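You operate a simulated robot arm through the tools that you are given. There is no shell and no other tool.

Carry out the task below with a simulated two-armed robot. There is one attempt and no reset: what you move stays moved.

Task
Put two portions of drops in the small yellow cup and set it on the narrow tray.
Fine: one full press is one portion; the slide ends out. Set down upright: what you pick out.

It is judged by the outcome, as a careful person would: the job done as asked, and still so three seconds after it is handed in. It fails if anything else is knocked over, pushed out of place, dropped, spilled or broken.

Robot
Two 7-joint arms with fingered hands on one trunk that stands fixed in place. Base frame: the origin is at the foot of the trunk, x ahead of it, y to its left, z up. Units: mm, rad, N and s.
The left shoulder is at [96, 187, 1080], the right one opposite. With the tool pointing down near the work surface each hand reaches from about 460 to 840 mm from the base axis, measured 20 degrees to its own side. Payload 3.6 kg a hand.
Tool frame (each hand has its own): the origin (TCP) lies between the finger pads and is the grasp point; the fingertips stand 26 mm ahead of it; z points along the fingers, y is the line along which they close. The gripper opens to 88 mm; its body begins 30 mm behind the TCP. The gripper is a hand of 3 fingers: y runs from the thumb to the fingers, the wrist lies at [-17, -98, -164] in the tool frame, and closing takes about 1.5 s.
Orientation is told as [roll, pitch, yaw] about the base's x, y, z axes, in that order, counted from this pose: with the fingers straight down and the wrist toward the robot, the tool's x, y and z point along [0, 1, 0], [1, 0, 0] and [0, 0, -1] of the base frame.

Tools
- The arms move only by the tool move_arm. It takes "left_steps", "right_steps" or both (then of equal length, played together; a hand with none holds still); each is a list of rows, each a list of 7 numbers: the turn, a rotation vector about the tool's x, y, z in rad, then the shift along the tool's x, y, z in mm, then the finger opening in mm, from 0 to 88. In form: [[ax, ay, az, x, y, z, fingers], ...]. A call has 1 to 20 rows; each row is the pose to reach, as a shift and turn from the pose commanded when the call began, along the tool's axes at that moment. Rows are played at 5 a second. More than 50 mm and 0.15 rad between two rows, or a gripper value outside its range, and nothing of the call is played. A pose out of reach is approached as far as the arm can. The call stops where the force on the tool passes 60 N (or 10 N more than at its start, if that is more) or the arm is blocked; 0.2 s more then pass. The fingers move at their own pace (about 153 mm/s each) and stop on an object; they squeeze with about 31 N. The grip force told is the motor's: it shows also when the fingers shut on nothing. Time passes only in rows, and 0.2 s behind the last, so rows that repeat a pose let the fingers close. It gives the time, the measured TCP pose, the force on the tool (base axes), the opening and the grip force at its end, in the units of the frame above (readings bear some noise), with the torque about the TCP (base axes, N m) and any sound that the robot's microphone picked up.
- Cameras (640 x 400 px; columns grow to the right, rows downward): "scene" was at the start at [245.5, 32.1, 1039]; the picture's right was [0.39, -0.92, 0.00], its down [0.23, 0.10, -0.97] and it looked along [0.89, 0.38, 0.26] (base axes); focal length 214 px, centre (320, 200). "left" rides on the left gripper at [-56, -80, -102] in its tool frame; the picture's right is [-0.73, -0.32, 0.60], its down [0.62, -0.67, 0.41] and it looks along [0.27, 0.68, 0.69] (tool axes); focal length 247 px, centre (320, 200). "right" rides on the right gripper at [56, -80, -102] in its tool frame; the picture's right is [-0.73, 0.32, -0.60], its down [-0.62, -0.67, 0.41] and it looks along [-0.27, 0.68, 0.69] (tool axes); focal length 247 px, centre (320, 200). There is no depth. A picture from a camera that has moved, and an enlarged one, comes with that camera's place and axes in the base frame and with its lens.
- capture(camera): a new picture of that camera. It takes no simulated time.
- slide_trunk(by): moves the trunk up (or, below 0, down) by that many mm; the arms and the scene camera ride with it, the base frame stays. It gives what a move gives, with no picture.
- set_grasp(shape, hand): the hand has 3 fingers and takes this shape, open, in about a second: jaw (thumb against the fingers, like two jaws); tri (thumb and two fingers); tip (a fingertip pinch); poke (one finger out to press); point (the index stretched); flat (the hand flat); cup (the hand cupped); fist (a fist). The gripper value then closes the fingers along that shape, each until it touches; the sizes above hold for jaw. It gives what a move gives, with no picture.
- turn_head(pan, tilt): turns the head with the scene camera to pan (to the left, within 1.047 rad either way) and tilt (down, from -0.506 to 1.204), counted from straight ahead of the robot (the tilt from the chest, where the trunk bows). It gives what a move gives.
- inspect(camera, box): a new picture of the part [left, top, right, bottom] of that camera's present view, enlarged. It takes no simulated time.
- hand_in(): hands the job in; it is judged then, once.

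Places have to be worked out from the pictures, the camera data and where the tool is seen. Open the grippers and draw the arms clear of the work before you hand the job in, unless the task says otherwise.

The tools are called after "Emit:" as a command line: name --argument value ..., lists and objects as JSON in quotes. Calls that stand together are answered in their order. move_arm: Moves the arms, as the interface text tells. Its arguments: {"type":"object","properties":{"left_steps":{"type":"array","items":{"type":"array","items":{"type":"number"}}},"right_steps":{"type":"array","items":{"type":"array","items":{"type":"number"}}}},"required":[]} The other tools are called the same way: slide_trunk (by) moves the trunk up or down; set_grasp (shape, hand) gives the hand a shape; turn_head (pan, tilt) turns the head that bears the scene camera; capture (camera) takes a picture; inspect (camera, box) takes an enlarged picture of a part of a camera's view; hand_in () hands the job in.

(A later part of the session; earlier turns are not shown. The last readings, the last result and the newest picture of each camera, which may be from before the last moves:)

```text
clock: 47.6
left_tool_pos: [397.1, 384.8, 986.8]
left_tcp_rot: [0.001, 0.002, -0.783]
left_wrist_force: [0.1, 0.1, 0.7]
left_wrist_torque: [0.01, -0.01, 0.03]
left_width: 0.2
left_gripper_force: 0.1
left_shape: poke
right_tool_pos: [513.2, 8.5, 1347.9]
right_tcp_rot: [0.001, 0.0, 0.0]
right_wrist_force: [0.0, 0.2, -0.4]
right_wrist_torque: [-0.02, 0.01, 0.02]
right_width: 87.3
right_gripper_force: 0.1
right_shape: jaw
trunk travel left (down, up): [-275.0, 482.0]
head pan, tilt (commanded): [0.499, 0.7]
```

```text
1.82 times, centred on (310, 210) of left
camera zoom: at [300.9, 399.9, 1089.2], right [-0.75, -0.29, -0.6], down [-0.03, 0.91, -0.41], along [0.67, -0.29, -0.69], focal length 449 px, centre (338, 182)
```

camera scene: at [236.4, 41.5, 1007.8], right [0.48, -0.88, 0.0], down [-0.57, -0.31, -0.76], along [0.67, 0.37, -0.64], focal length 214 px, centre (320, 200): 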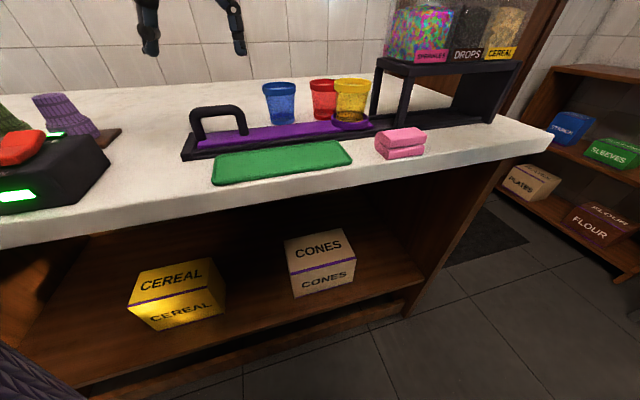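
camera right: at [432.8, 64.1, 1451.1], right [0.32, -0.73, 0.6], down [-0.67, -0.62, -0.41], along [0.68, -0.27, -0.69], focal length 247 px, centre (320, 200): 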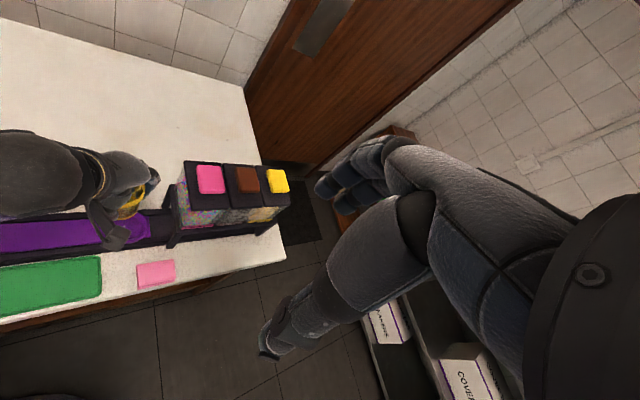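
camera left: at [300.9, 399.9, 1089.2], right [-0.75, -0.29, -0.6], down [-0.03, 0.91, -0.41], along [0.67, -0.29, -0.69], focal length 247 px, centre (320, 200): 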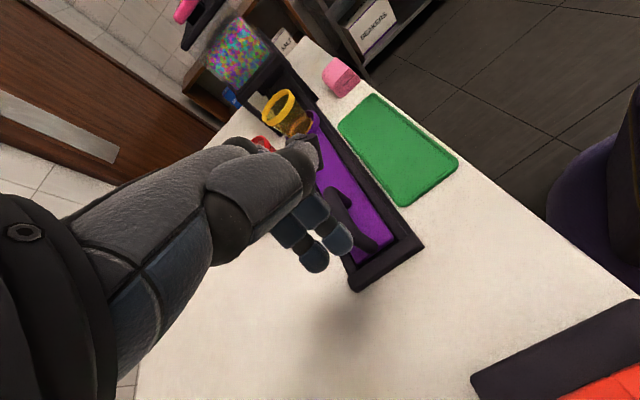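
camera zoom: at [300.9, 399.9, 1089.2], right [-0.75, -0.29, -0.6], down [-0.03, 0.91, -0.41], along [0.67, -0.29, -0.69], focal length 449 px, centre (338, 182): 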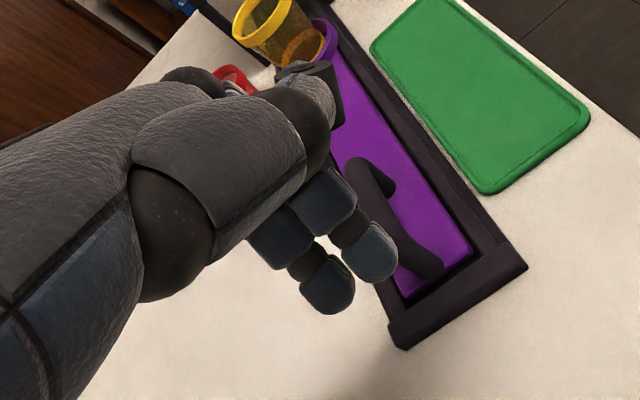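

In this shape two fingers point straight down with their tips at the usual place (26 mm past the TCP) and the thumb tucked away – good as a pusher. I lower it beyond the handle's outer leg (hand at a≈3 mm along the rail, handle end at a≈41).

Emit:
move_arm --left_steps '[[0, 0, 0, 0.6, -6, 20, 88], [0, 0, 0, 0.6, -6, 40, 88], [0, 0, 0, 0.6, -6, 60, 88], [0, 0, 0, 0.6, -6, 75, 88], [0, 0, 0, 0.6, -6, 84, 88], [0, 0, 0, 0.6, -6, 84, 88]]'

Emit:
inspect --camera "scene" --box '[130, 60, 290, 180]'

Emit:
capture --camera "left"

```text
clock: 49.0
left_tool_pos: [393.2, 390.5, 901.2]
left_tcp_rot: [0.0, 0.002, -0.784]
left_wrist_force: [0.8, -0.4, 0.1]
left_wrist_torque: [0.02, -0.01, -0.04]
left_width: 0.0
left_gripper_force: 0.0
left_shape: poke
right_tool_pos: [513.2, 7.8, 1348.7]
right_tcp_rot: [0.002, 0.0, -0.001]
right_wrist_force: [0.3, -0.5, -0.1]
right_wrist_torque: [0.0, 0.05, 0.01]
right_width: 87.8
right_gripper_force: 0.0
right_shape: jaw
trunk travel left (down, up): [-275.0, 482.0]
head pan, tilt (commanded): [0.499, 0.7]
```

```text
3.33 times, centred on (210, 120) of scene
camera zoom: at [236.6, 41.2, 1007.7], right [0.48, -0.88, 0.0], down [-0.57, -0.31, -0.76], along [0.67, 0.37, -0.64], focal length 715 px, centre (687, 467)
```

zoom: 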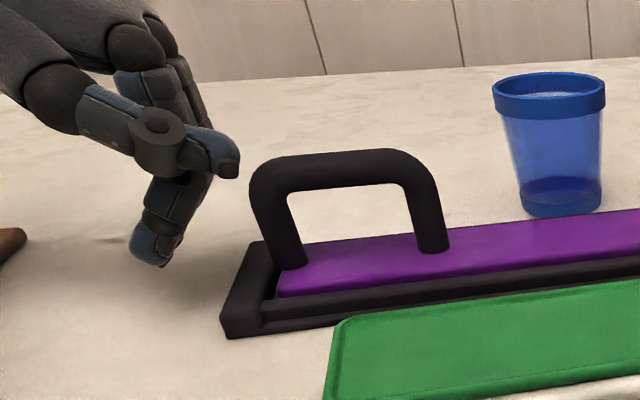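

```text
taken
camera left: at [296.9, 405.6, 1004.0], right [-0.75, -0.29, -0.6], down [-0.03, 0.91, -0.41], along [0.67, -0.29, -0.69], focal length 247 px, centre (320, 200)
```

left: 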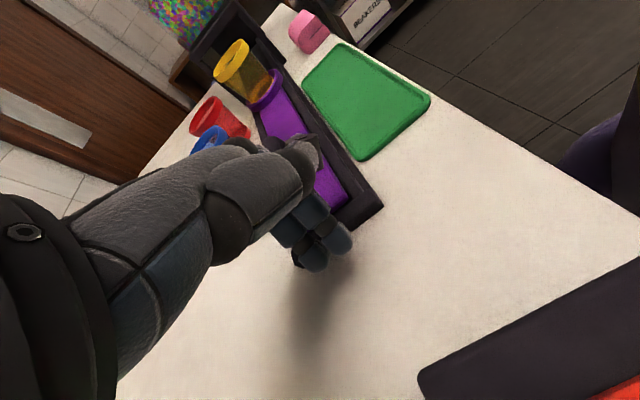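

In poke the tucked thumb juts toward the handle, so it is not a clean pusher. The back of the jaw's fingers is nearly vertical, so I rise, switch to jaw half open and push with that.

Emit:
move_arm --left_steps '[[0, 0, 0, 0, -4, -20, 88], [0, 0, 0, 0, -8, -45, 88], [0, 0, 0, 0, -8, -70, 88], [0, 0, 0, 0, -8, -90, 88]]'

Emit:
set_grasp --hand "left" --shape "jaw"

Emit:
move_arm --left_steps '[[0, 0, 0, 0, 0, 0, 70], [0, 0, 0, 0, 0, 0, 50], [0, 0, 0, 0, 0, 0, 50], [0, 0, 0, 0, 0, 0, 50], [0, 0, 0, 0, 0, 0, 50]]'

Emit:
inspect --camera "scene" --box '[130, 0, 290, 130]'

Emit:
capture --camera "left"

```text
clock: 50.0
left_tool_pos: [387.9, 395.2, 991.5]
left_tcp_rot: [-0.002, 0.002, -0.783]
left_wrist_force: [-0.6, 0.4, -0.3]
left_wrist_torque: [0.01, -0.01, -0.02]
left_width: 0.0
left_gripper_force: 0.1
left_shape: poke
right_tool_pos: [513.4, 8.5, 1347.7]
right_tcp_rot: [-0.001, 0.001, 0.0]
right_wrist_force: [0.5, 0.0, -0.2]
right_wrist_torque: [0.01, 0.02, 0.01]
right_width: 87.7
right_gripper_force: 0.0
right_shape: jaw
trunk travel left (down, up): [-275.0, 482.0]
head pan, tilt (commanded): [0.499, 0.7]
```

```text
clock: 50.9
left_tool_pos: [388.4, 394.9, 989.8]
left_tcp_rot: [0.001, 0.002, -0.783]
left_wrist_force: [-0.3, 0.2, 0.9]
left_wrist_torque: [-0.03, -0.01, 0.0]
left_width: 88.0
left_gripper_force: 0.0
left_shape: jaw
right_tool_pos: [513.4, 8.7, 1348.3]
right_tcp_rot: [0.0, 0.0, -0.001]
right_wrist_force: [0.6, 0.1, -0.2]
right_wrist_torque: [0.01, -0.01, 0.0]
right_width: 87.4
right_gripper_force: 0.0
right_shape: jaw
trunk travel left (down, up): [-275.0, 482.0]
head pan, tilt (commanded): [0.499, 0.7]
```

```text
clock: 52.1
left_tool_pos: [389.1, 395.6, 988.8]
left_tcp_rot: [0.0, 0.0, -0.783]
left_wrist_force: [-0.4, -0.5, -0.4]
left_wrist_torque: [-0.01, 0.0, 0.02]
left_width: 50.5
left_gripper_force: 0.1
left_shape: jaw
right_tool_pos: [512.5, 8.1, 1348.8]
right_tcp_rot: [0.0, 0.0, 0.0]
right_wrist_force: [-0.3, -0.1, 0.6]
right_wrist_torque: [-0.02, -0.01, 0.0]
right_width: 87.4
right_gripper_force: 0.0
right_shape: jaw
trunk travel left (down, up): [-275.0, 482.0]
head pan, tilt (commanded): [0.499, 0.7]
```

```text
3.08 times, centred on (210, 65) of scene
camera zoom: at [236.6, 41.3, 1007.7], right [0.48, -0.88, 0.0], down [-0.57, -0.31, -0.76], along [0.67, 0.37, -0.64], focal length 660 px, centre (658, 615)
```

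zoom: 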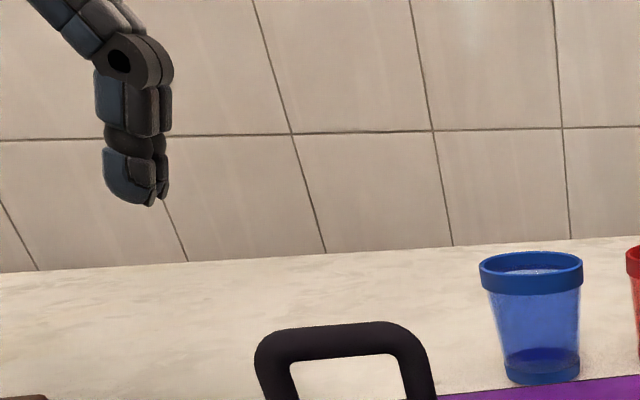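

```text
taken
camera left: at [293.0, 410.8, 1092.9], right [-0.75, -0.29, -0.6], down [-0.03, 0.91, -0.41], along [0.67, -0.29, -0.69], focal length 247 px, centre (320, 200)
```

left: 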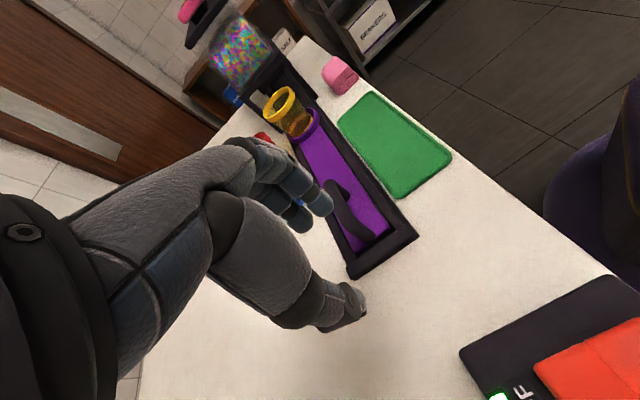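

The finger back lies about 50 mm ahead of the TCP at bar level. I narrow the opening to 30, back off to a≈-16, and lower beside the handle's outer end.

Emit:
move_arm --left_steps '[[0, 0, 0, -1.4, -6, 0, 40], [0, 0, 0, -1.4, -12, 0, 30], [0, 0, 0, -1.4, -12, 25, 30], [0, 0, 0, -1.4, -12, 50, 30], [0, 0, 0, -1.4, -12, 70, 30], [0, 0, 0, -1.4, -12, 86, 30], [0, 0, 0, -1.4, -12, 86, 30]]'

Emit:
inspect --camera "scene" --box '[130, 60, 290, 180]'

Emit:
capture --camera "left"

```text
clock: 53.7
left_tool_pos: [378.4, 399.0, 904.6]
left_tcp_rot: [0.0, 0.001, -0.784]
left_wrist_force: [0.1, 0.0, 0.9]
left_wrist_torque: [-0.02, 0.0, -0.01]
left_width: 30.4
left_gripper_force: 0.1
left_shape: jaw
right_tool_pos: [513.5, 8.3, 1348.1]
right_tcp_rot: [-0.002, -0.001, 0.001]
right_wrist_force: [-0.1, 0.5, -0.3]
right_wrist_torque: [0.0, 0.01, -0.04]
right_width: 87.7
right_gripper_force: 0.0
right_shape: jaw
trunk travel left (down, up): [-275.0, 482.0]
head pan, tilt (commanded): [0.499, 0.7]
```

```text
3.33 times, centred on (210, 120) of scene
camera zoom: at [236.6, 41.2, 1007.7], right [0.48, -0.88, 0.0], down [-0.57, -0.31, -0.76], along [0.67, 0.37, -0.64], focal length 715 px, centre (687, 467)
```

zoom: 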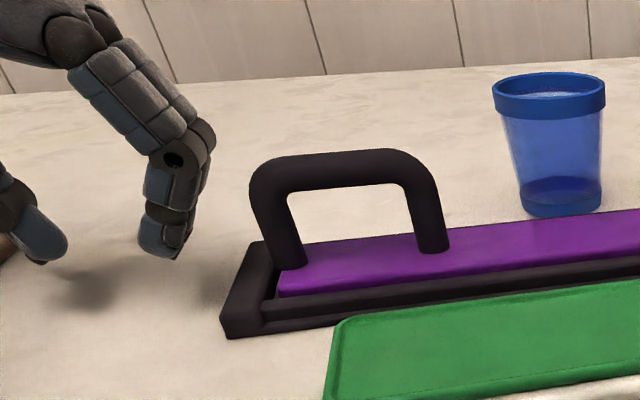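

```text
taken
camera left: at [282.9, 415.1, 1007.6], right [-0.74, -0.29, -0.6], down [-0.03, 0.91, -0.41], along [0.67, -0.29, -0.69], focal length 247 px, centre (320, 200)
```

left: 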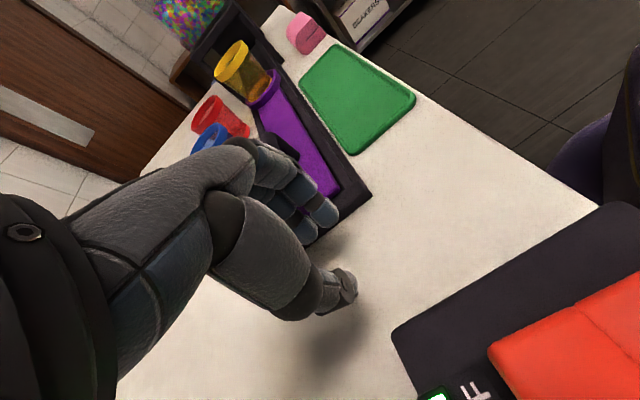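

The finger back is about 17 mm short of the handle end, at bar height. I push gently along the rail by 60 mm and check.

Emit:
move_arm --left_steps '[[0, 0, 0, 3, 6, 0, 30], [0, 0, 0, 3, 12, 0, 30], [0, 0, 0, 3, 17, 0, 30], [0, 0, 0, 3, 21, 0, 30], [0, 0, 0, 3, 26, 0, 30], [0, 0, 0, 3, 32, 0, 30], [0, 0, 0, 3, 39, 0, 30], [0, 0, 0, 3, 46, 0, 30], [0, 0, 0, 3, 53, 0, 30], [0, 0, 0, 3, 60, 0, 30], [0, 0, 0, 3, 60, 0, 30]]'

Emit:
capture --camera "scene"

Emit:
inspect --camera "scene" --box '[160, 40, 420, 180]'

```text
clock: 56.1
left_tool_pos: [424.2, 362.3, 903.9]
left_tcp_rot: [0.001, 0.001, -0.783]
left_wrist_force: [-0.8, 0.5, 0.2]
left_wrist_torque: [-0.01, -0.04, 0.01]
left_width: 30.2
left_gripper_force: 0.1
left_shape: jaw
right_tool_pos: [512.6, 6.8, 1347.6]
right_tcp_rot: [-0.001, -0.001, 0.0]
right_wrist_force: [0.4, 0.1, -0.1]
right_wrist_torque: [0.02, -0.05, 0.04]
right_width: 87.5
right_gripper_force: 0.1
right_shape: jaw
trunk travel left (down, up): [-275.0, 482.0]
head pan, tilt (commanded): [0.499, 0.7]
```

```text
taken
camera scene: at [236.6, 41.3, 1007.7], right [0.48, -0.88, 0.0], down [-0.57, -0.31, -0.76], along [0.67, 0.37, -0.64], focal length 214 px, centre (320, 200)
```

scene: 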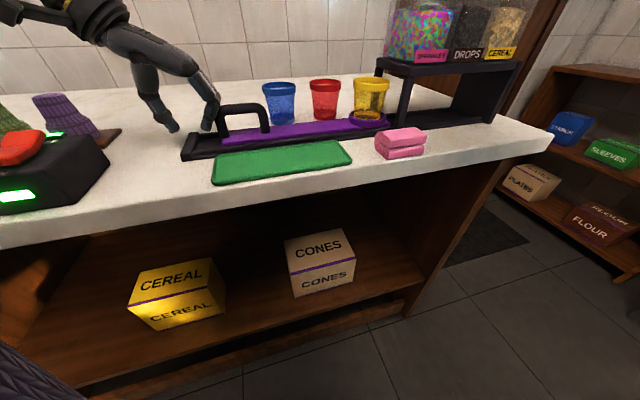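

```text
2.46 times, centred on (290, 110) of scene
camera zoom: at [236.6, 41.3, 1007.7], right [0.48, -0.88, 0.0], down [-0.57, -0.31, -0.76], along [0.67, 0.37, -0.64], focal length 528 px, centre (394, 422)
```

zoom: 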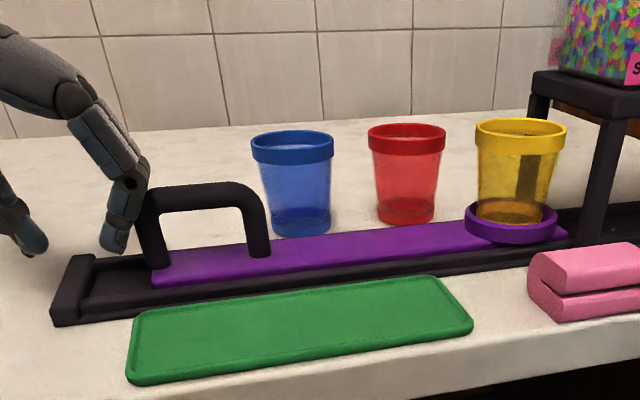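

The slide moved about 32 mm smoothly and the cup stands upright. I continue another 60 mm so that it goes under the dispenser's first bin, watching force.

Emit:
move_arm --left_steps '[[0, 0, 0, 0, 6, 0, 30], [0, 0, 0, 0, 13, 0, 30], [0, 0, 0, 0, 20, 0, 30], [0, 0, 0, 0, 27, 0, 30], [0, 0, 0, 0, 34, 0, 30], [0, 0, 0, 0, 41, 0, 30], [0, 0, 0, 0, 48, 0, 30], [0, 0, 0, 0, 55, 0, 30], [0, 0, 0, 0, 60, 0, 30], [0, 0, 0, 0, 60, 0, 30]]'

Emit:
inspect --camera "scene" --box '[180, 30, 440, 180]'

Emit:
inspect --camera "scene" --box '[340, 0, 540, 150]'

```text
clock: 58.3
left_tool_pos: [462.9, 318.0, 906.8]
left_tcp_rot: [0.008, 0.006, -0.785]
left_wrist_force: [0.1, 0.3, -0.3]
left_wrist_torque: [0.01, -0.02, -0.01]
left_width: 30.1
left_gripper_force: 0.1
left_shape: jaw
right_tool_pos: [508.9, 4.4, 1349.5]
right_tcp_rot: [0.002, -0.003, 0.001]
right_wrist_force: [-0.4, 0.1, 0.1]
right_wrist_torque: [0.02, -0.03, 0.01]
right_width: 87.7
right_gripper_force: 0.1
right_shape: jaw
trunk travel left (down, up): [-275.0, 482.0]
head pan, tilt (commanded): [0.499, 0.7]
```

```text
2.46 times, centred on (310, 105) of scene
camera zoom: at [234.1, 38.8, 1008.7], right [0.48, -0.88, 0.0], down [-0.56, -0.31, -0.77], along [0.67, 0.37, -0.64], focal length 528 px, centre (345, 434)
```

zoom: 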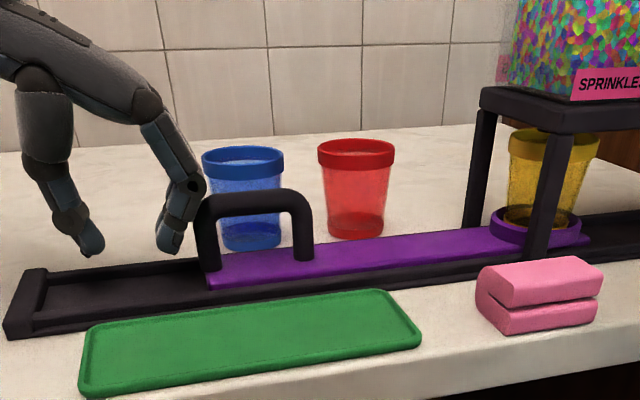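

```text
2.67 times, centred on (440, 75) of scene
camera zoom: at [234.1, 38.8, 1008.7], right [0.48, -0.88, 0.0], down [-0.56, -0.31, -0.77], along [0.67, 0.37, -0.64], focal length 572 px, centre (0, 533)
```

zoom: 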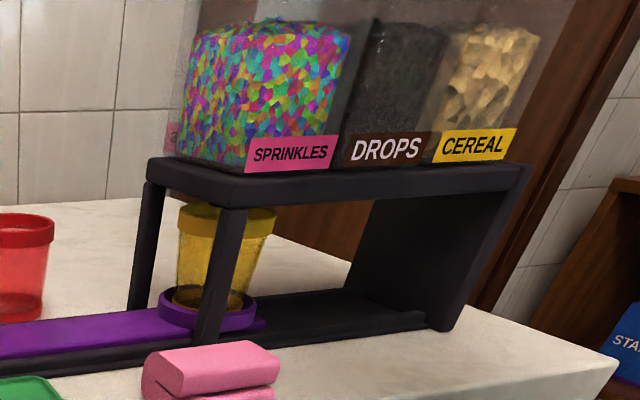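

The slide is at the first bin, cup upright. The body swayed a few mm during that move, so I hold a moment and re-read before continuing.

Emit:
move_arm --left_steps '[[0, 0, 0, 0, 0, 0, 30], [0, 0, 0, 0, 0, 0, 30], [0, 0, 0, 0, 0, 0, 30]]'

Emit:
capture --camera "scene"

Emit:
capture --camera "left"

```text
clock: 59.1
left_tool_pos: [465.4, 316.1, 906.6]
left_tcp_rot: [0.008, 0.004, -0.784]
left_wrist_force: [-0.1, 0.5, -0.5]
left_wrist_torque: [-0.04, -0.03, 0.01]
left_width: 30.4
left_gripper_force: 0.1
left_shape: jaw
right_tool_pos: [511.2, 3.1, 1349.5]
right_tcp_rot: [0.004, -0.002, 0.0]
right_wrist_force: [1.0, 0.2, -0.7]
right_wrist_torque: [-0.01, 0.02, -0.04]
right_width: 87.8
right_gripper_force: 0.0
right_shape: jaw
trunk travel left (down, up): [-275.0, 482.0]
head pan, tilt (commanded): [0.499, 0.7]
```

```text
taken
camera scene: at [235.8, 37.9, 1008.3], right [0.48, -0.88, 0.0], down [-0.56, -0.31, -0.77], along [0.67, 0.37, -0.64], focal length 214 px, centre (320, 200)
```

scene: 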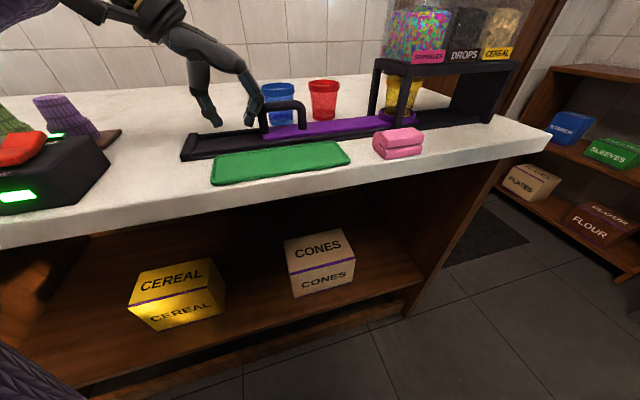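

```text
taken
camera left: at [369.6, 330.7, 1009.7], right [-0.74, -0.29, -0.6], down [-0.03, 0.91, -0.4], along [0.67, -0.28, -0.69], focal length 247 px, centre (320, 200)
```

left: 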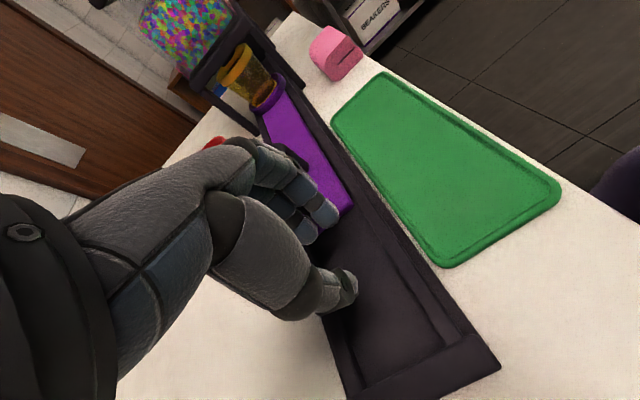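

The body stays shifted about 4 mm in -y, as if the left arm leans on something away from the hand. I turn the head to look at the left arm and elbow.

Emit:
turn_head --pan 0.95 --tilt 0.25

Emit:
capture --camera "scene"

Emit:
capture --camera "right"

```text
clock: 60.0
left_tool_pos: [464.9, 315.9, 906.8]
left_tcp_rot: [0.006, 0.005, -0.784]
left_wrist_force: [-0.5, -0.8, -0.2]
left_wrist_torque: [0.05, 0.01, -0.02]
left_width: 30.2
left_gripper_force: 0.0
left_shape: jaw
right_tool_pos: [511.5, 4.7, 1349.9]
right_tcp_rot: [0.003, 0.0, 0.0]
right_wrist_force: [0.1, 0.5, 0.3]
right_wrist_torque: [-0.02, 0.0, 0.01]
right_width: 87.7
right_gripper_force: 0.0
right_shape: jaw
trunk travel left (down, up): [-275.0, 482.0]
head pan, tilt (commanded): [0.949, 0.25]
```

```text
taken
camera scene: at [215.6, 72.9, 1049.1], right [0.81, -0.58, 0.0], down [-0.14, -0.2, -0.97], along [0.56, 0.79, -0.24], focal length 214 px, centre (320, 200)
```

scene: 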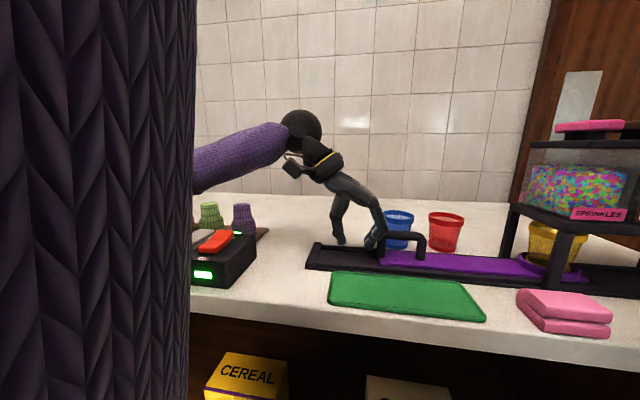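

```text
taken
camera right: at [431.4, 58.8, 1451.9], right [0.32, -0.74, 0.6], down [-0.66, -0.62, -0.41], along [0.68, -0.27, -0.69], focal length 247 px, centre (320, 200)
```

right: 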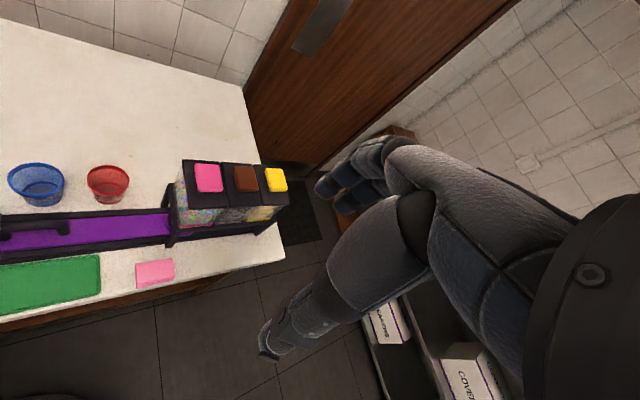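

The upper arm and elbow hang close to the counter edge, which may be where it leans. I back the hand 6 mm off the handle and raise the trunk 100 mm to lift the elbow clear.

Emit:
move_arm --left_steps '[[0, 0, 0, 0, -3, 0, 30], [0, 0, 0, 0, -6, 0, 30], [0, 0, 0, 0, -6, 0, 30]]'

Emit:
slide_trunk --by 100

Emit:
turn_head --pan 0.5 --tilt 0.8

Emit:
capture --camera "scene"

```text
clock: 60.8
left_tool_pos: [461.4, 320.2, 904.7]
left_tcp_rot: [-0.001, 0.003, -0.784]
left_wrist_force: [-0.2, -0.2, 0.2]
left_wrist_torque: [-0.01, -0.01, -0.01]
left_width: 29.8
left_gripper_force: 0.1
left_shape: jaw
right_tool_pos: [512.8, 6.5, 1346.8]
right_tcp_rot: [0.002, -0.002, -0.001]
right_wrist_force: [-0.3, 0.0, 0.2]
right_wrist_torque: [-0.01, 0.01, 0.04]
right_width: 87.6
right_gripper_force: 0.0
right_shape: jaw
trunk travel left (down, up): [-275.0, 482.0]
head pan, tilt (commanded): [0.949, 0.25]
```

```text
clock: 62.2
left_tool_pos: [461.5, 321.4, 1004.3]
left_tcp_rot: [-0.001, -0.001, -0.785]
left_wrist_force: [0.4, 0.1, 0.6]
left_wrist_torque: [0.0, -0.03, 0.03]
left_width: 30.4
left_gripper_force: 0.0
left_shape: jaw
right_tool_pos: [514.5, 7.3, 1447.7]
right_tcp_rot: [0.001, 0.003, -0.001]
right_wrist_force: [0.7, -0.1, 0.7]
right_wrist_torque: [0.0, 0.03, -0.01]
right_width: 87.7
right_gripper_force: 0.0
right_shape: jaw
trunk travel left (down, up): [-375.0, 382.0]
head pan, tilt (commanded): [0.949, 0.25]
```

```text
clock: 63.1
left_tool_pos: [460.9, 323.4, 1005.4]
left_tcp_rot: [0.0, 0.002, -0.783]
left_wrist_force: [0.4, 0.2, 0.0]
left_wrist_torque: [-0.03, 0.02, 0.0]
left_width: 30.0
left_gripper_force: 0.2
left_shape: jaw
right_tool_pos: [513.4, 8.7, 1448.0]
right_tcp_rot: [-0.001, 0.001, 0.002]
right_wrist_force: [-0.6, 0.3, -0.9]
right_wrist_torque: [-0.02, 0.01, -0.02]
right_width: 87.8
right_gripper_force: 0.0
right_shape: jaw
trunk travel left (down, up): [-375.0, 382.0]
head pan, tilt (commanded): [0.499, 0.799]
```

```text
taken
camera scene: at [218.1, 39.3, 1107.5], right [0.48, -0.88, 0.0], down [-0.63, -0.34, -0.7], along [0.61, 0.33, -0.72], focal length 214 px, centre (320, 200)
```

scene: 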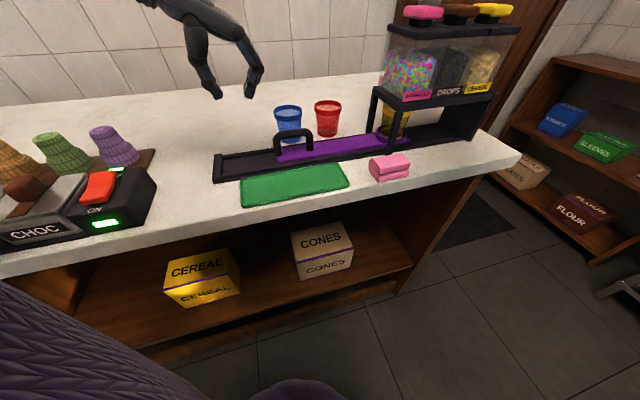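

The body came back to its normal place once I backed off, and the machine and cups look undisturbed. With the higher trunk I lower the hand again behind the handle.

Emit:
move_arm --left_steps '[[0, 0, 0, -1, 0, 25, 30], [0, 0, 0, -1, 0, 50, 30], [0, 0, 0, -1, 0, 75, 30], [0, 0, 0, -1, 0, 92, 30], [0, 0, 0, -1, 0, 101, 30], [0, 0, 0, -1, 0, 101, 30]]'

Emit:
capture --camera "scene"

Emit:
inspect --camera "scene" --box '[180, 60, 440, 220]'

```text
clock: 64.5
left_tool_pos: [460.5, 322.1, 904.0]
left_tcp_rot: [-0.001, 0.002, -0.786]
left_wrist_force: [-0.2, -0.1, 0.5]
left_wrist_torque: [0.01, 0.0, 0.01]
left_width: 30.2
left_gripper_force: 0.0
left_shape: jaw
right_tool_pos: [513.8, 8.1, 1447.6]
right_tcp_rot: [0.0, 0.002, 0.0]
right_wrist_force: [-0.5, 0.3, 0.0]
right_wrist_torque: [0.01, -0.03, -0.02]
right_width: 87.5
right_gripper_force: 0.0
right_shape: jaw
trunk travel left (down, up): [-375.0, 382.0]
head pan, tilt (commanded): [0.499, 0.799]
```

```text
taken
camera scene: at [218.0, 39.2, 1107.5], right [0.48, -0.88, 0.0], down [-0.63, -0.34, -0.7], along [0.61, 0.33, -0.72], focal length 214 px, centre (320, 200)
```

scene: 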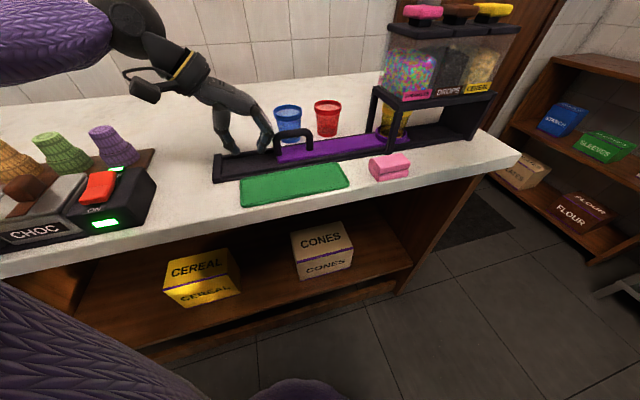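

```text
2.46 times, centred on (310, 140) of scene
camera zoom: at [218.0, 39.2, 1107.5], right [0.48, -0.88, 0.0], down [-0.63, -0.34, -0.7], along [0.61, 0.33, -0.72], focal length 528 px, centre (345, 348)
```

zoom: 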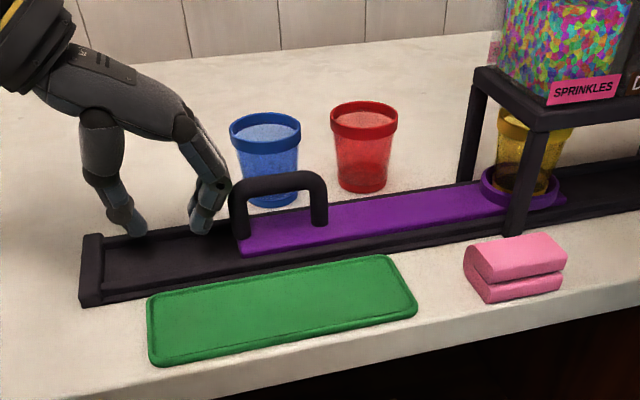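

No strain on the body now. I push on along the rail by 66 mm and check.

Emit:
move_arm --left_steps '[[0, 0, 0, 0, 6, 0, 30], [0, 0, 0, 0, 11, 0, 30], [0, 0, 0, 0, 17, 0, 30], [0, 0, 0, 0, 24, 0, 30], [0, 0, 0, 0, 31, 0, 30], [0, 0, 0, 0, 38, 0, 30], [0, 0, 0, 0, 45, 0, 30], [0, 0, 0, 0, 52, 0, 30], [0, 0, 0, 0, 59, 0, 30], [0, 0, 0, 0, 66, 0, 30], [0, 0, 0, 0, 66, 0, 30]]'

Emit:
capture --camera "scene"

Emit:
inspect --camera "scene" --box '[350, 0, 550, 160]'

Emit:
inspect --camera "scene" --box '[180, 60, 440, 220]'

```text
clock: 66.9
left_tool_pos: [507.9, 276.2, 903.6]
left_tcp_rot: [0.0, 0.002, -0.786]
left_wrist_force: [-0.3, 0.0, -0.7]
left_wrist_torque: [0.0, -0.03, -0.01]
left_width: 30.3
left_gripper_force: 0.0
left_shape: jaw
right_tool_pos: [513.3, 8.8, 1447.9]
right_tcp_rot: [0.001, -0.002, 0.0]
right_wrist_force: [0.1, -0.2, -0.6]
right_wrist_torque: [0.01, 0.03, 0.01]
right_width: 88.0
right_gripper_force: 0.0
right_shape: jaw
trunk travel left (down, up): [-375.0, 382.0]
head pan, tilt (commanded): [0.499, 0.799]
```

```text
taken
camera scene: at [217.9, 39.3, 1107.5], right [0.48, -0.88, 0.0], down [-0.63, -0.34, -0.7], along [0.61, 0.33, -0.72], focal length 214 px, centre (320, 200)
```

scene: 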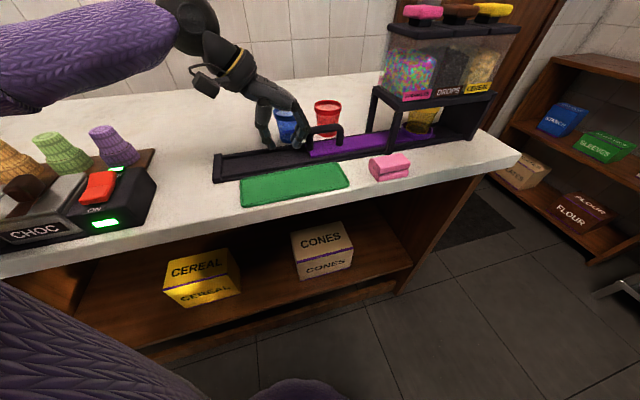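

```text
2.50 times, centred on (450, 80) of scene
camera zoom: at [217.9, 39.3, 1107.5], right [0.48, -0.88, 0.0], down [-0.63, -0.34, -0.7], along [0.61, 0.33, -0.72], focal length 536 px, centre (-5, 500)
```

zoom: 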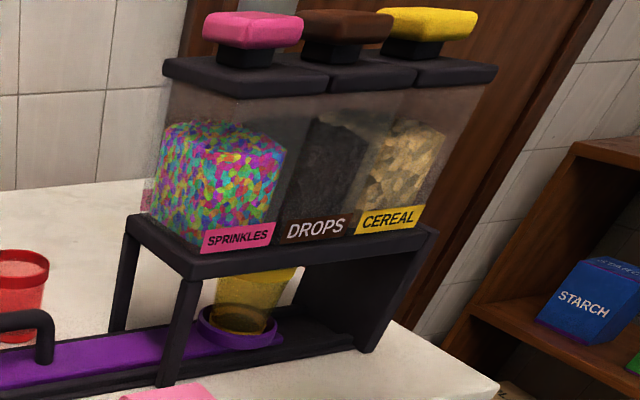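

```text
2.46 times, centred on (310, 140) of scene
camera zoom: at [217.9, 39.3, 1107.5], right [0.48, -0.88, 0.0], down [-0.63, -0.34, -0.7], along [0.61, 0.33, -0.72], focal length 528 px, centre (345, 348)
```

zoom: 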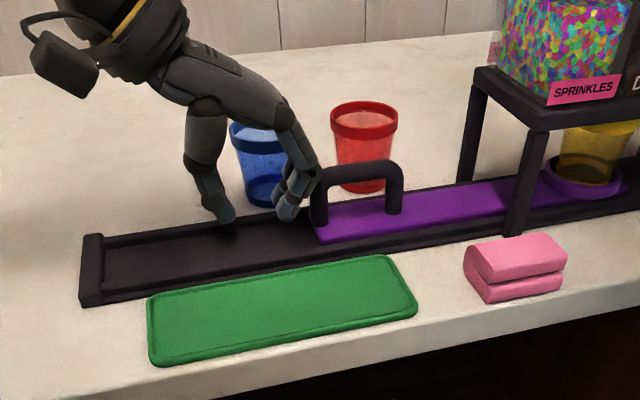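

The cup is nearly under the drops bin. I zoom closely to compare the ring's centre with the DROPS bin.

Emit:
inspect --camera "scene" --box '[390, 80, 490, 150]'

Emit:
inspect --camera "scene" --box '[380, 0, 520, 100]'

Emit:
capture --camera "right"

```text
5.71 times, centred on (440, 115) of scene
camera zoom: at [217.9, 39.3, 1107.5], right [0.48, -0.88, 0.0], down [-0.63, -0.34, -0.7], along [0.61, 0.33, -0.72], focal length 1226 px, centre (-366, 686)
```

zoom: 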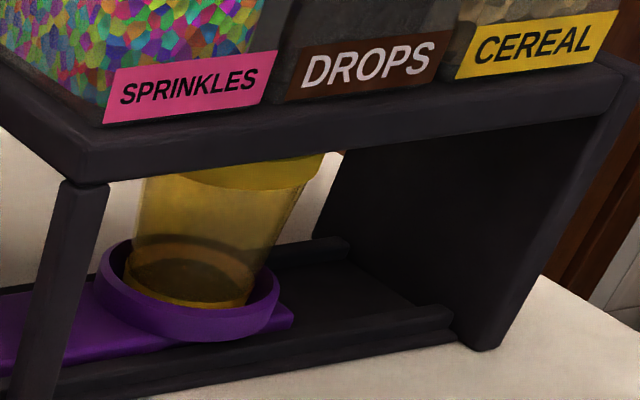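

```text
4.00 times, centred on (450, 50) of scene
camera zoom: at [217.9, 39.3, 1107.5], right [0.48, -0.88, 0.0], down [-0.63, -0.34, -0.7], along [0.61, 0.33, -0.72], focal length 858 px, centre (-200, 800)
```

zoom: 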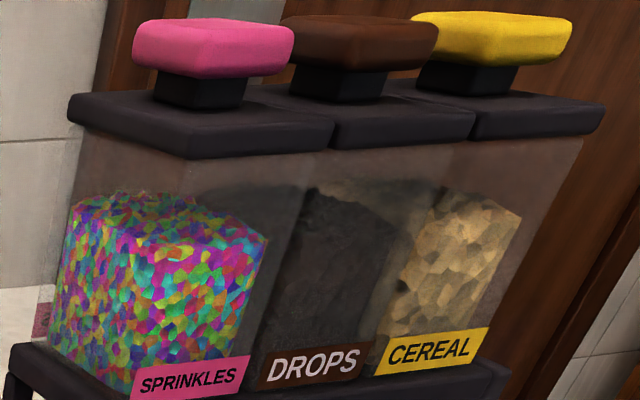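

```text
taken
camera right: at [432.6, 64.1, 1551.2], right [0.32, -0.73, 0.6], down [-0.67, -0.62, -0.41], along [0.68, -0.27, -0.69], focal length 247 px, centre (320, 200)
```

right: 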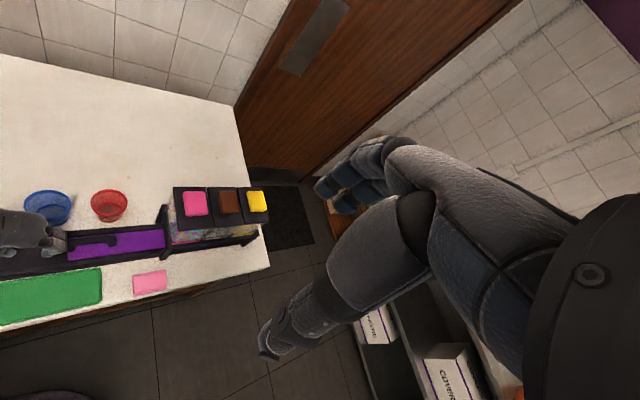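

The ring is at about a≈463 against a bin centre of 463–468, so it is close. Now I bring the right hand in: poke shape, turned 0.785, to about 100 mm above the brown knob (judged at [724, 62], top z≈1073).

Emit:
set_grasp --hand "right" --shape "poke"

Emit:
move_arm --right_steps '[[0, 0, -0.098, 6.6, 26, 33, 88], [0, 0, -0.196, 13, 52, 66, 88], [0, 0, -0.294, 20, 78, 99, 88], [0, 0, -0.392, 26, 104, 132, 88], [0, 0, -0.49, 33, 130, 165, 88], [0, 0, -0.588, 40, 156, 198, 88], [0, 0, -0.687, 46, 183, 231, 88], [0, 0, -0.785, 53, 210, 250, 88], [0, 0, -0.785, 53, 210, 250, 88]]'

Emit:
capture --camera "right"

Emit:
capture --camera "scene"

```text
clock: 67.8
left_tool_pos: [506.4, 276.7, 904.3]
left_tcp_rot: [0.0, 0.004, -0.783]
left_wrist_force: [-0.6, -0.1, 0.8]
left_wrist_torque: [0.02, 0.0, 0.03]
left_width: 30.2
left_gripper_force: 0.3
left_shape: jaw
right_tool_pos: [513.1, 9.0, 1448.1]
right_tcp_rot: [0.001, -0.001, 0.0]
right_wrist_force: [-0.1, 0.0, -0.3]
right_wrist_torque: [-0.02, 0.01, 0.0]
right_width: 0.2
right_gripper_force: 0.1
right_shape: poke
trunk travel left (down, up): [-375.0, 382.0]
head pan, tilt (commanded): [0.499, 0.799]
```

```text
clock: 69.8
left_tool_pos: [508.8, 273.7, 904.0]
left_tcp_rot: [0.0, 0.005, -0.786]
left_wrist_force: [-0.4, -0.6, -0.4]
left_wrist_torque: [0.02, 0.03, 0.0]
left_width: 29.9
left_gripper_force: 0.1
left_shape: jaw
right_tool_pos: [610.3, 20.8, 1192.8]
right_tcp_rot: [0.005, -0.002, 0.776]
right_wrist_force: [0.5, -1.0, 0.3]
right_wrist_torque: [0.07, 0.04, 0.01]
right_width: 0.3
right_gripper_force: 0.1
right_shape: poke
right hand out of reach, approached as far as the arm can: row 5, 6, 7, 8, 9
trunk travel left (down, up): [-375.0, 382.0]
head pan, tilt (commanded): [0.499, 0.799]
```

```text
taken
camera right: at [514.9, 5.0, 1296.2], right [0.74, -0.3, 0.6], down [-0.04, -0.91, -0.41], along [0.67, 0.28, -0.69], focal length 247 px, centre (320, 200)
```

right: 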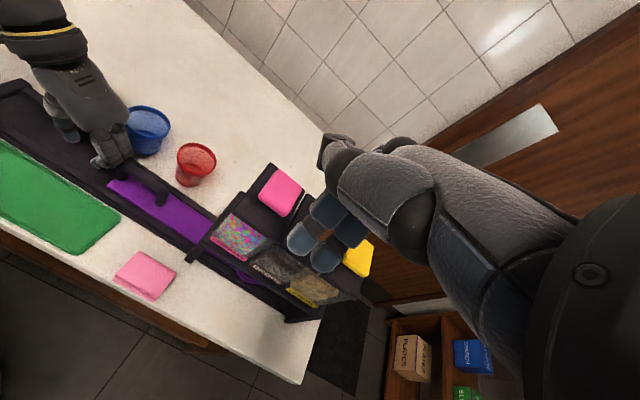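

```text
taken
camera scene: at [219.9, 36.6, 1107.1], right [0.48, -0.88, 0.0], down [-0.63, -0.34, -0.7], along [0.61, 0.34, -0.72], focal length 214 px, centre (320, 200)
```

scene: 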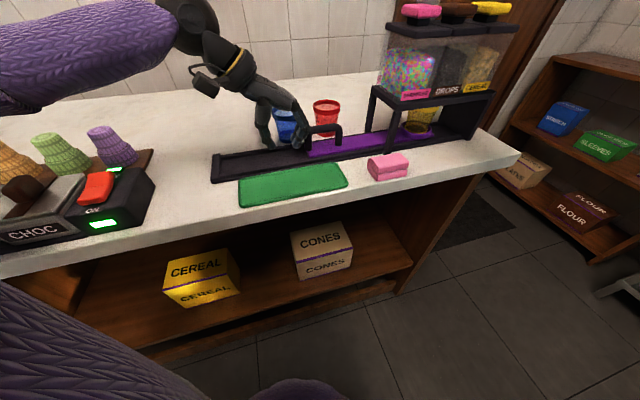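

The right arm can't reach the knob with that pose; the left arm has the better reach there and the slide stays put by itself. I retract the right arm to its parking place.

Emit:
move_arm --right_steps '[[0, 0, 0.13, 10, -13, -26, 88], [0, 0, 0.26, 20, -26, -52, 88], [0, 0, 0.39, 30, -39, -78, 88], [0, 0, 0.52, 40, -52, -104, 88], [0, 0, 0.65, 50, -65, -130, 88], [0, 0, 0.776, 59, -78, -155, 88], [0, 0, 0.776, 59, -78, -155, 88]]'

Emit:
inspect --camera "scene" --box '[180, 60, 440, 220]'

Emit:
inspect --camera "scene" --box '[390, 80, 490, 150]'

```text
clock: 71.4
left_tool_pos: [506.7, 275.5, 903.9]
left_tcp_rot: [0.001, 0.002, -0.784]
left_wrist_force: [0.2, 1.1, 0.0]
left_wrist_torque: [0.02, 0.01, 0.03]
left_width: 30.1
left_gripper_force: 0.0
left_shape: jaw
right_tool_pos: [507.3, 11.3, 1344.0]
right_tcp_rot: [0.0, 0.001, 0.006]
right_wrist_force: [-0.1, 0.4, -0.6]
right_wrist_torque: [-0.03, 0.02, 0.02]
right_width: 0.0
right_gripper_force: 0.0
right_shape: poke
trunk travel left (down, up): [-375.0, 382.0]
head pan, tilt (commanded): [0.499, 0.799]
```

```text
2.46 times, centred on (310, 140) of scene
camera zoom: at [218.4, 38.9, 1107.4], right [0.48, -0.88, 0.0], down [-0.63, -0.34, -0.7], along [0.61, 0.33, -0.72], focal length 528 px, centre (345, 348)
```

zoom: 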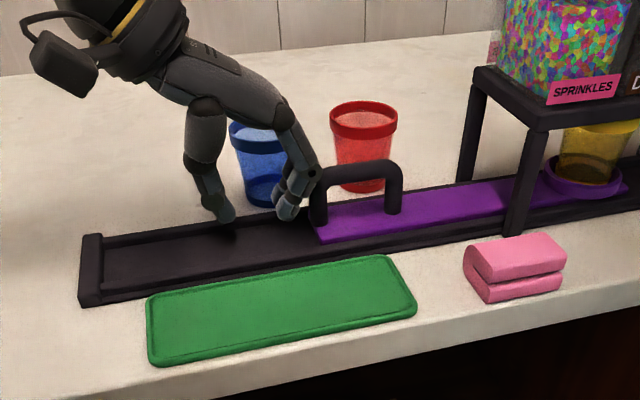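

```text
5.71 times, centred on (440, 115) of scene
camera zoom: at [218.4, 38.9, 1107.4], right [0.48, -0.88, 0.0], down [-0.63, -0.34, -0.7], along [0.61, 0.33, -0.72], focal length 1226 px, centre (-366, 686)
```

zoom: 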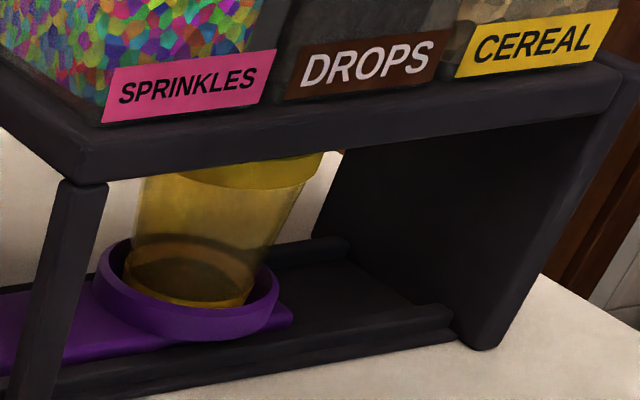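

The slide and cup are in place under DROPS. I back the left hand off the handle and raise it, while moving the right hand further right out of the way.

Emit:
move_arm --left_steps '[[0, 0, 0, 0, -6, 0, 30], [0, 0, 0, 0, -12, -5, 30], [0, 0, 0, 0, -12, -50, 30], [0, 0, 0, 0, -12, -98, 30], [0, 0, 0, 0, -12, -146, 30], [0, 0, 0, 0, -12, -194, 30], [0, 0, 0, 0, -12, -236, 30], [0, 0, 0, 0, -12, -236, 30]]' --right_steps '[[0, 0, 0, -22, 0, 0, 88], [0, 0, 0, -45, 0, 0, 88], [0, 0, 0, -68, 0, 0, 88], [0, 0, 0, -91, 0, 0, 88], [0, 0, 0, -114, 0, 0, 88], [0, 0, 0, -137, 0, 0, 88], [0, 0, 0, -160, 0, 0, 88], [0, 0, 0, -160, 0, 0, 88]]'

Emit:
set_grasp --hand "left" --shape "poke"

Emit:
capture --camera "scene"

```text
clock: 73.2
left_tool_pos: [498.0, 281.8, 1141.0]
left_tcp_rot: [-0.002, 0.001, -0.783]
left_wrist_force: [0.4, 0.6, 0.3]
left_wrist_torque: [-0.01, 0.0, -0.01]
left_width: 30.2
left_gripper_force: 0.0
left_shape: jaw
right_tool_pos: [510.7, -151.0, 1342.7]
right_tcp_rot: [-0.002, 0.001, 0.009]
right_wrist_force: [0.7, 0.5, 0.7]
right_wrist_torque: [0.02, -0.03, 0.0]
right_width: 0.1
right_gripper_force: 0.1
right_shape: poke
trunk travel left (down, up): [-375.0, 382.0]
head pan, tilt (commanded): [0.499, 0.799]
```

```text
clock: 74.1
left_tool_pos: [498.1, 282.8, 1141.5]
left_tcp_rot: [0.0, 0.003, -0.784]
left_wrist_force: [-0.8, 0.0, 0.5]
left_wrist_torque: [0.0, -0.01, 0.0]
left_width: 0.0
left_gripper_force: 0.1
left_shape: poke
right_tool_pos: [509.8, -150.3, 1344.1]
right_tcp_rot: [-0.001, 0.0, 0.008]
right_wrist_force: [-0.5, -0.3, -0.1]
right_wrist_torque: [0.0, 0.0, -0.04]
right_width: 0.1
right_gripper_force: 0.1
right_shape: poke
trunk travel left (down, up): [-375.0, 382.0]
head pan, tilt (commanded): [0.499, 0.799]
```

```text
taken
camera scene: at [218.1, 39.2, 1107.5], right [0.48, -0.88, 0.0], down [-0.63, -0.34, -0.7], along [0.61, 0.33, -0.72], focal length 214 px, centre (320, 200)
```

scene: 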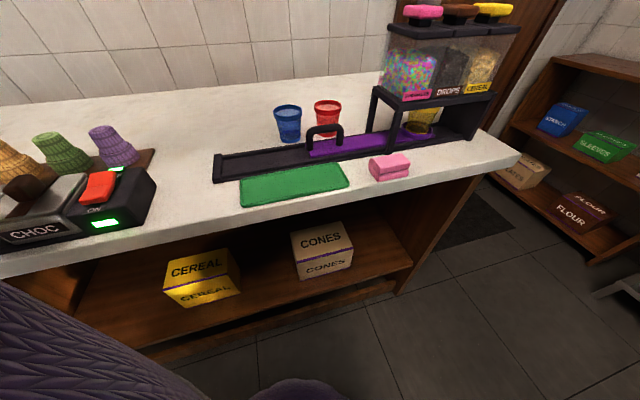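

Everything is undisturbed. I carry the left hand over to above the brown knob with yaw 0, at a safe height (tips about 50 mm above the knobs).

Emit:
move_arm --left_steps '[[0, 0, -0.098, 0.3, 38, -2, 88], [0, 0, -0.196, 0.6, 76, -4, 88], [0, 0, -0.294, 0.9, 114, -6, 88], [0, 0, -0.392, 1.2, 152, -8, 88], [0, 0, -0.49, 1.5, 190, -8, 88], [0, 0, -0.588, 1.8, 228, -8, 88], [0, 0, -0.686, 2.1, 266, -8, 88], [0, 0, -0.784, 2.4, 304, -8, 88], [0, 0, -0.784, 2.4, 304, -8, 88]]'

Emit:
capture --camera "left"

Emit:
turn_head --pan 0.2 --tilt 0.3

Emit:
capture --camera "scene"

```text
clock: 76.1
left_tool_pos: [718.5, 70.5, 1149.4]
left_tcp_rot: [0.001, 0.001, -0.001]
left_wrist_force: [0.8, -0.1, 0.1]
left_wrist_torque: [-0.01, 0.01, -0.04]
left_width: 0.0
left_gripper_force: 0.1
left_shape: poke
right_tool_pos: [509.9, -149.6, 1343.2]
right_tcp_rot: [-0.002, 0.001, 0.007]
right_wrist_force: [0.1, 0.3, 0.4]
right_wrist_torque: [-0.01, 0.04, -0.01]
right_width: 0.1
right_gripper_force: 0.0
right_shape: poke
trunk travel left (down, up): [-375.0, 382.0]
head pan, tilt (commanded): [0.499, 0.799]
```

```text
taken
camera left: at [639.2, 14.2, 1251.1], right [-0.32, -0.73, -0.6], down [-0.67, 0.62, -0.41], along [0.68, 0.27, -0.69], focal length 247 px, centre (320, 200)
```

left: 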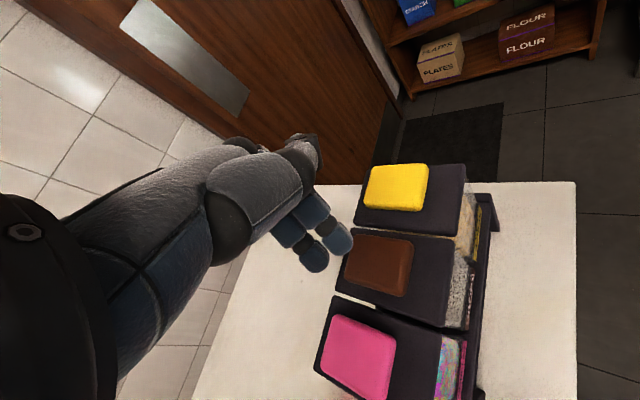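

```text
clock: 77.1
left_tool_pos: [718.1, 70.5, 1149.2]
left_tcp_rot: [0.003, 0.001, -0.003]
left_wrist_force: [-0.9, 0.6, -1.2]
left_wrist_torque: [-0.02, 0.0, 0.0]
left_width: 0.0
left_gripper_force: 0.0
left_shape: poke
right_tool_pos: [509.8, -151.8, 1344.5]
right_tcp_rot: [0.0, -0.001, 0.009]
right_wrist_force: [-0.5, 0.0, 0.6]
right_wrist_torque: [0.0, 0.0, 0.0]
right_width: 0.0
right_gripper_force: 0.1
right_shape: poke
trunk travel left (down, up): [-375.0, 382.0]
head pan, tilt (commanded): [0.201, 0.3]
```

```text
taken
camera scene: at [238.8, 19.2, 1151.7], right [0.2, -0.98, 0.0], down [-0.29, -0.06, -0.95], along [0.94, 0.19, -0.3], focal length 214 px, centre (320, 200)
```

scene: 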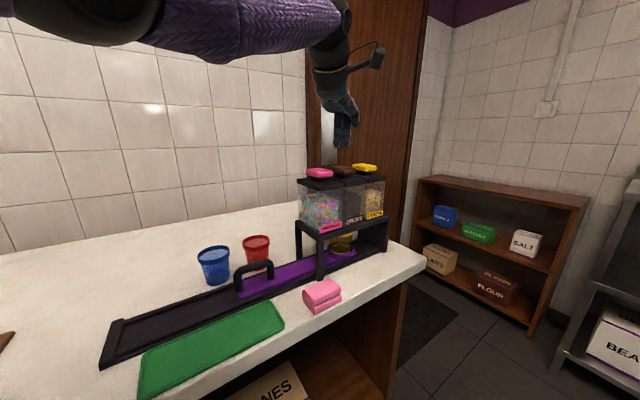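

The knob's centre shows at about [721.5, 62]. I centre over it and come down to about 10 mm above it.

Emit:
move_arm --left_steps '[[0, 0, 0, -5, 1.5, 10, 88], [0, 0, 0, -10, 2.7, 22, 88], [0, 0, 0, -10, 2.7, 34, 88], [0, 0, 0, -10, 2.7, 39, 88], [0, 0, 0, -10, 2.7, 39, 88]]'

Emit:
inspect --camera "left" --box '[220, 140, 480, 380]'

Emit:
inspect --camera "scene" --box '[270, 90, 420, 280]'

```text
clock: 78.3
left_tool_pos: [718.4, 62.1, 1108.5]
left_tcp_rot: [0.002, 0.003, 0.0]
left_wrist_force: [0.7, -0.1, 0.3]
left_wrist_torque: [0.02, -0.01, 0.0]
left_width: 0.0
left_gripper_force: 0.0
left_shape: poke
right_tool_pos: [510.5, -150.9, 1342.3]
right_tcp_rot: [0.0, 0.0, 0.008]
right_wrist_force: [0.0, 0.8, -0.5]
right_wrist_torque: [-0.01, -0.02, 0.01]
right_width: 0.0
right_gripper_force: 0.0
right_shape: poke
trunk travel left (down, up): [-375.0, 382.0]
head pan, tilt (commanded): [0.201, 0.3]
```

```text
1.67 times, centred on (350, 260) of left
camera zoom: at [639.0, 3.7, 1211.5], right [-0.32, -0.73, -0.6], down [-0.67, 0.62, -0.41], along [0.67, 0.27, -0.69], focal length 412 px, centre (270, 100)
```

zoom: 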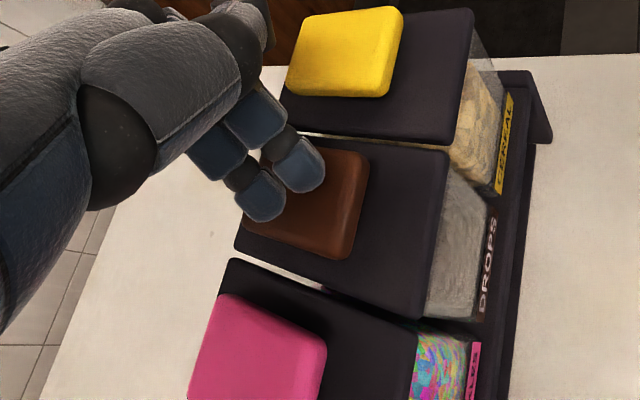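

```text
2.11 times, centred on (345, 185) of scene
camera zoom: at [238.8, 19.1, 1151.8], right [0.2, -0.98, 0.0], down [-0.29, -0.06, -0.96], along [0.94, 0.19, -0.3], focal length 452 px, centre (267, 232)
```

zoom: 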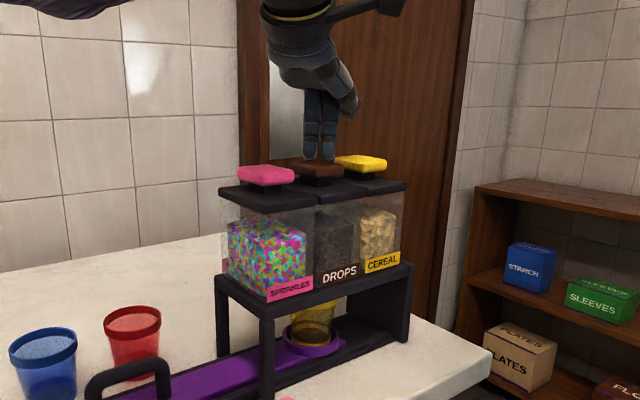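

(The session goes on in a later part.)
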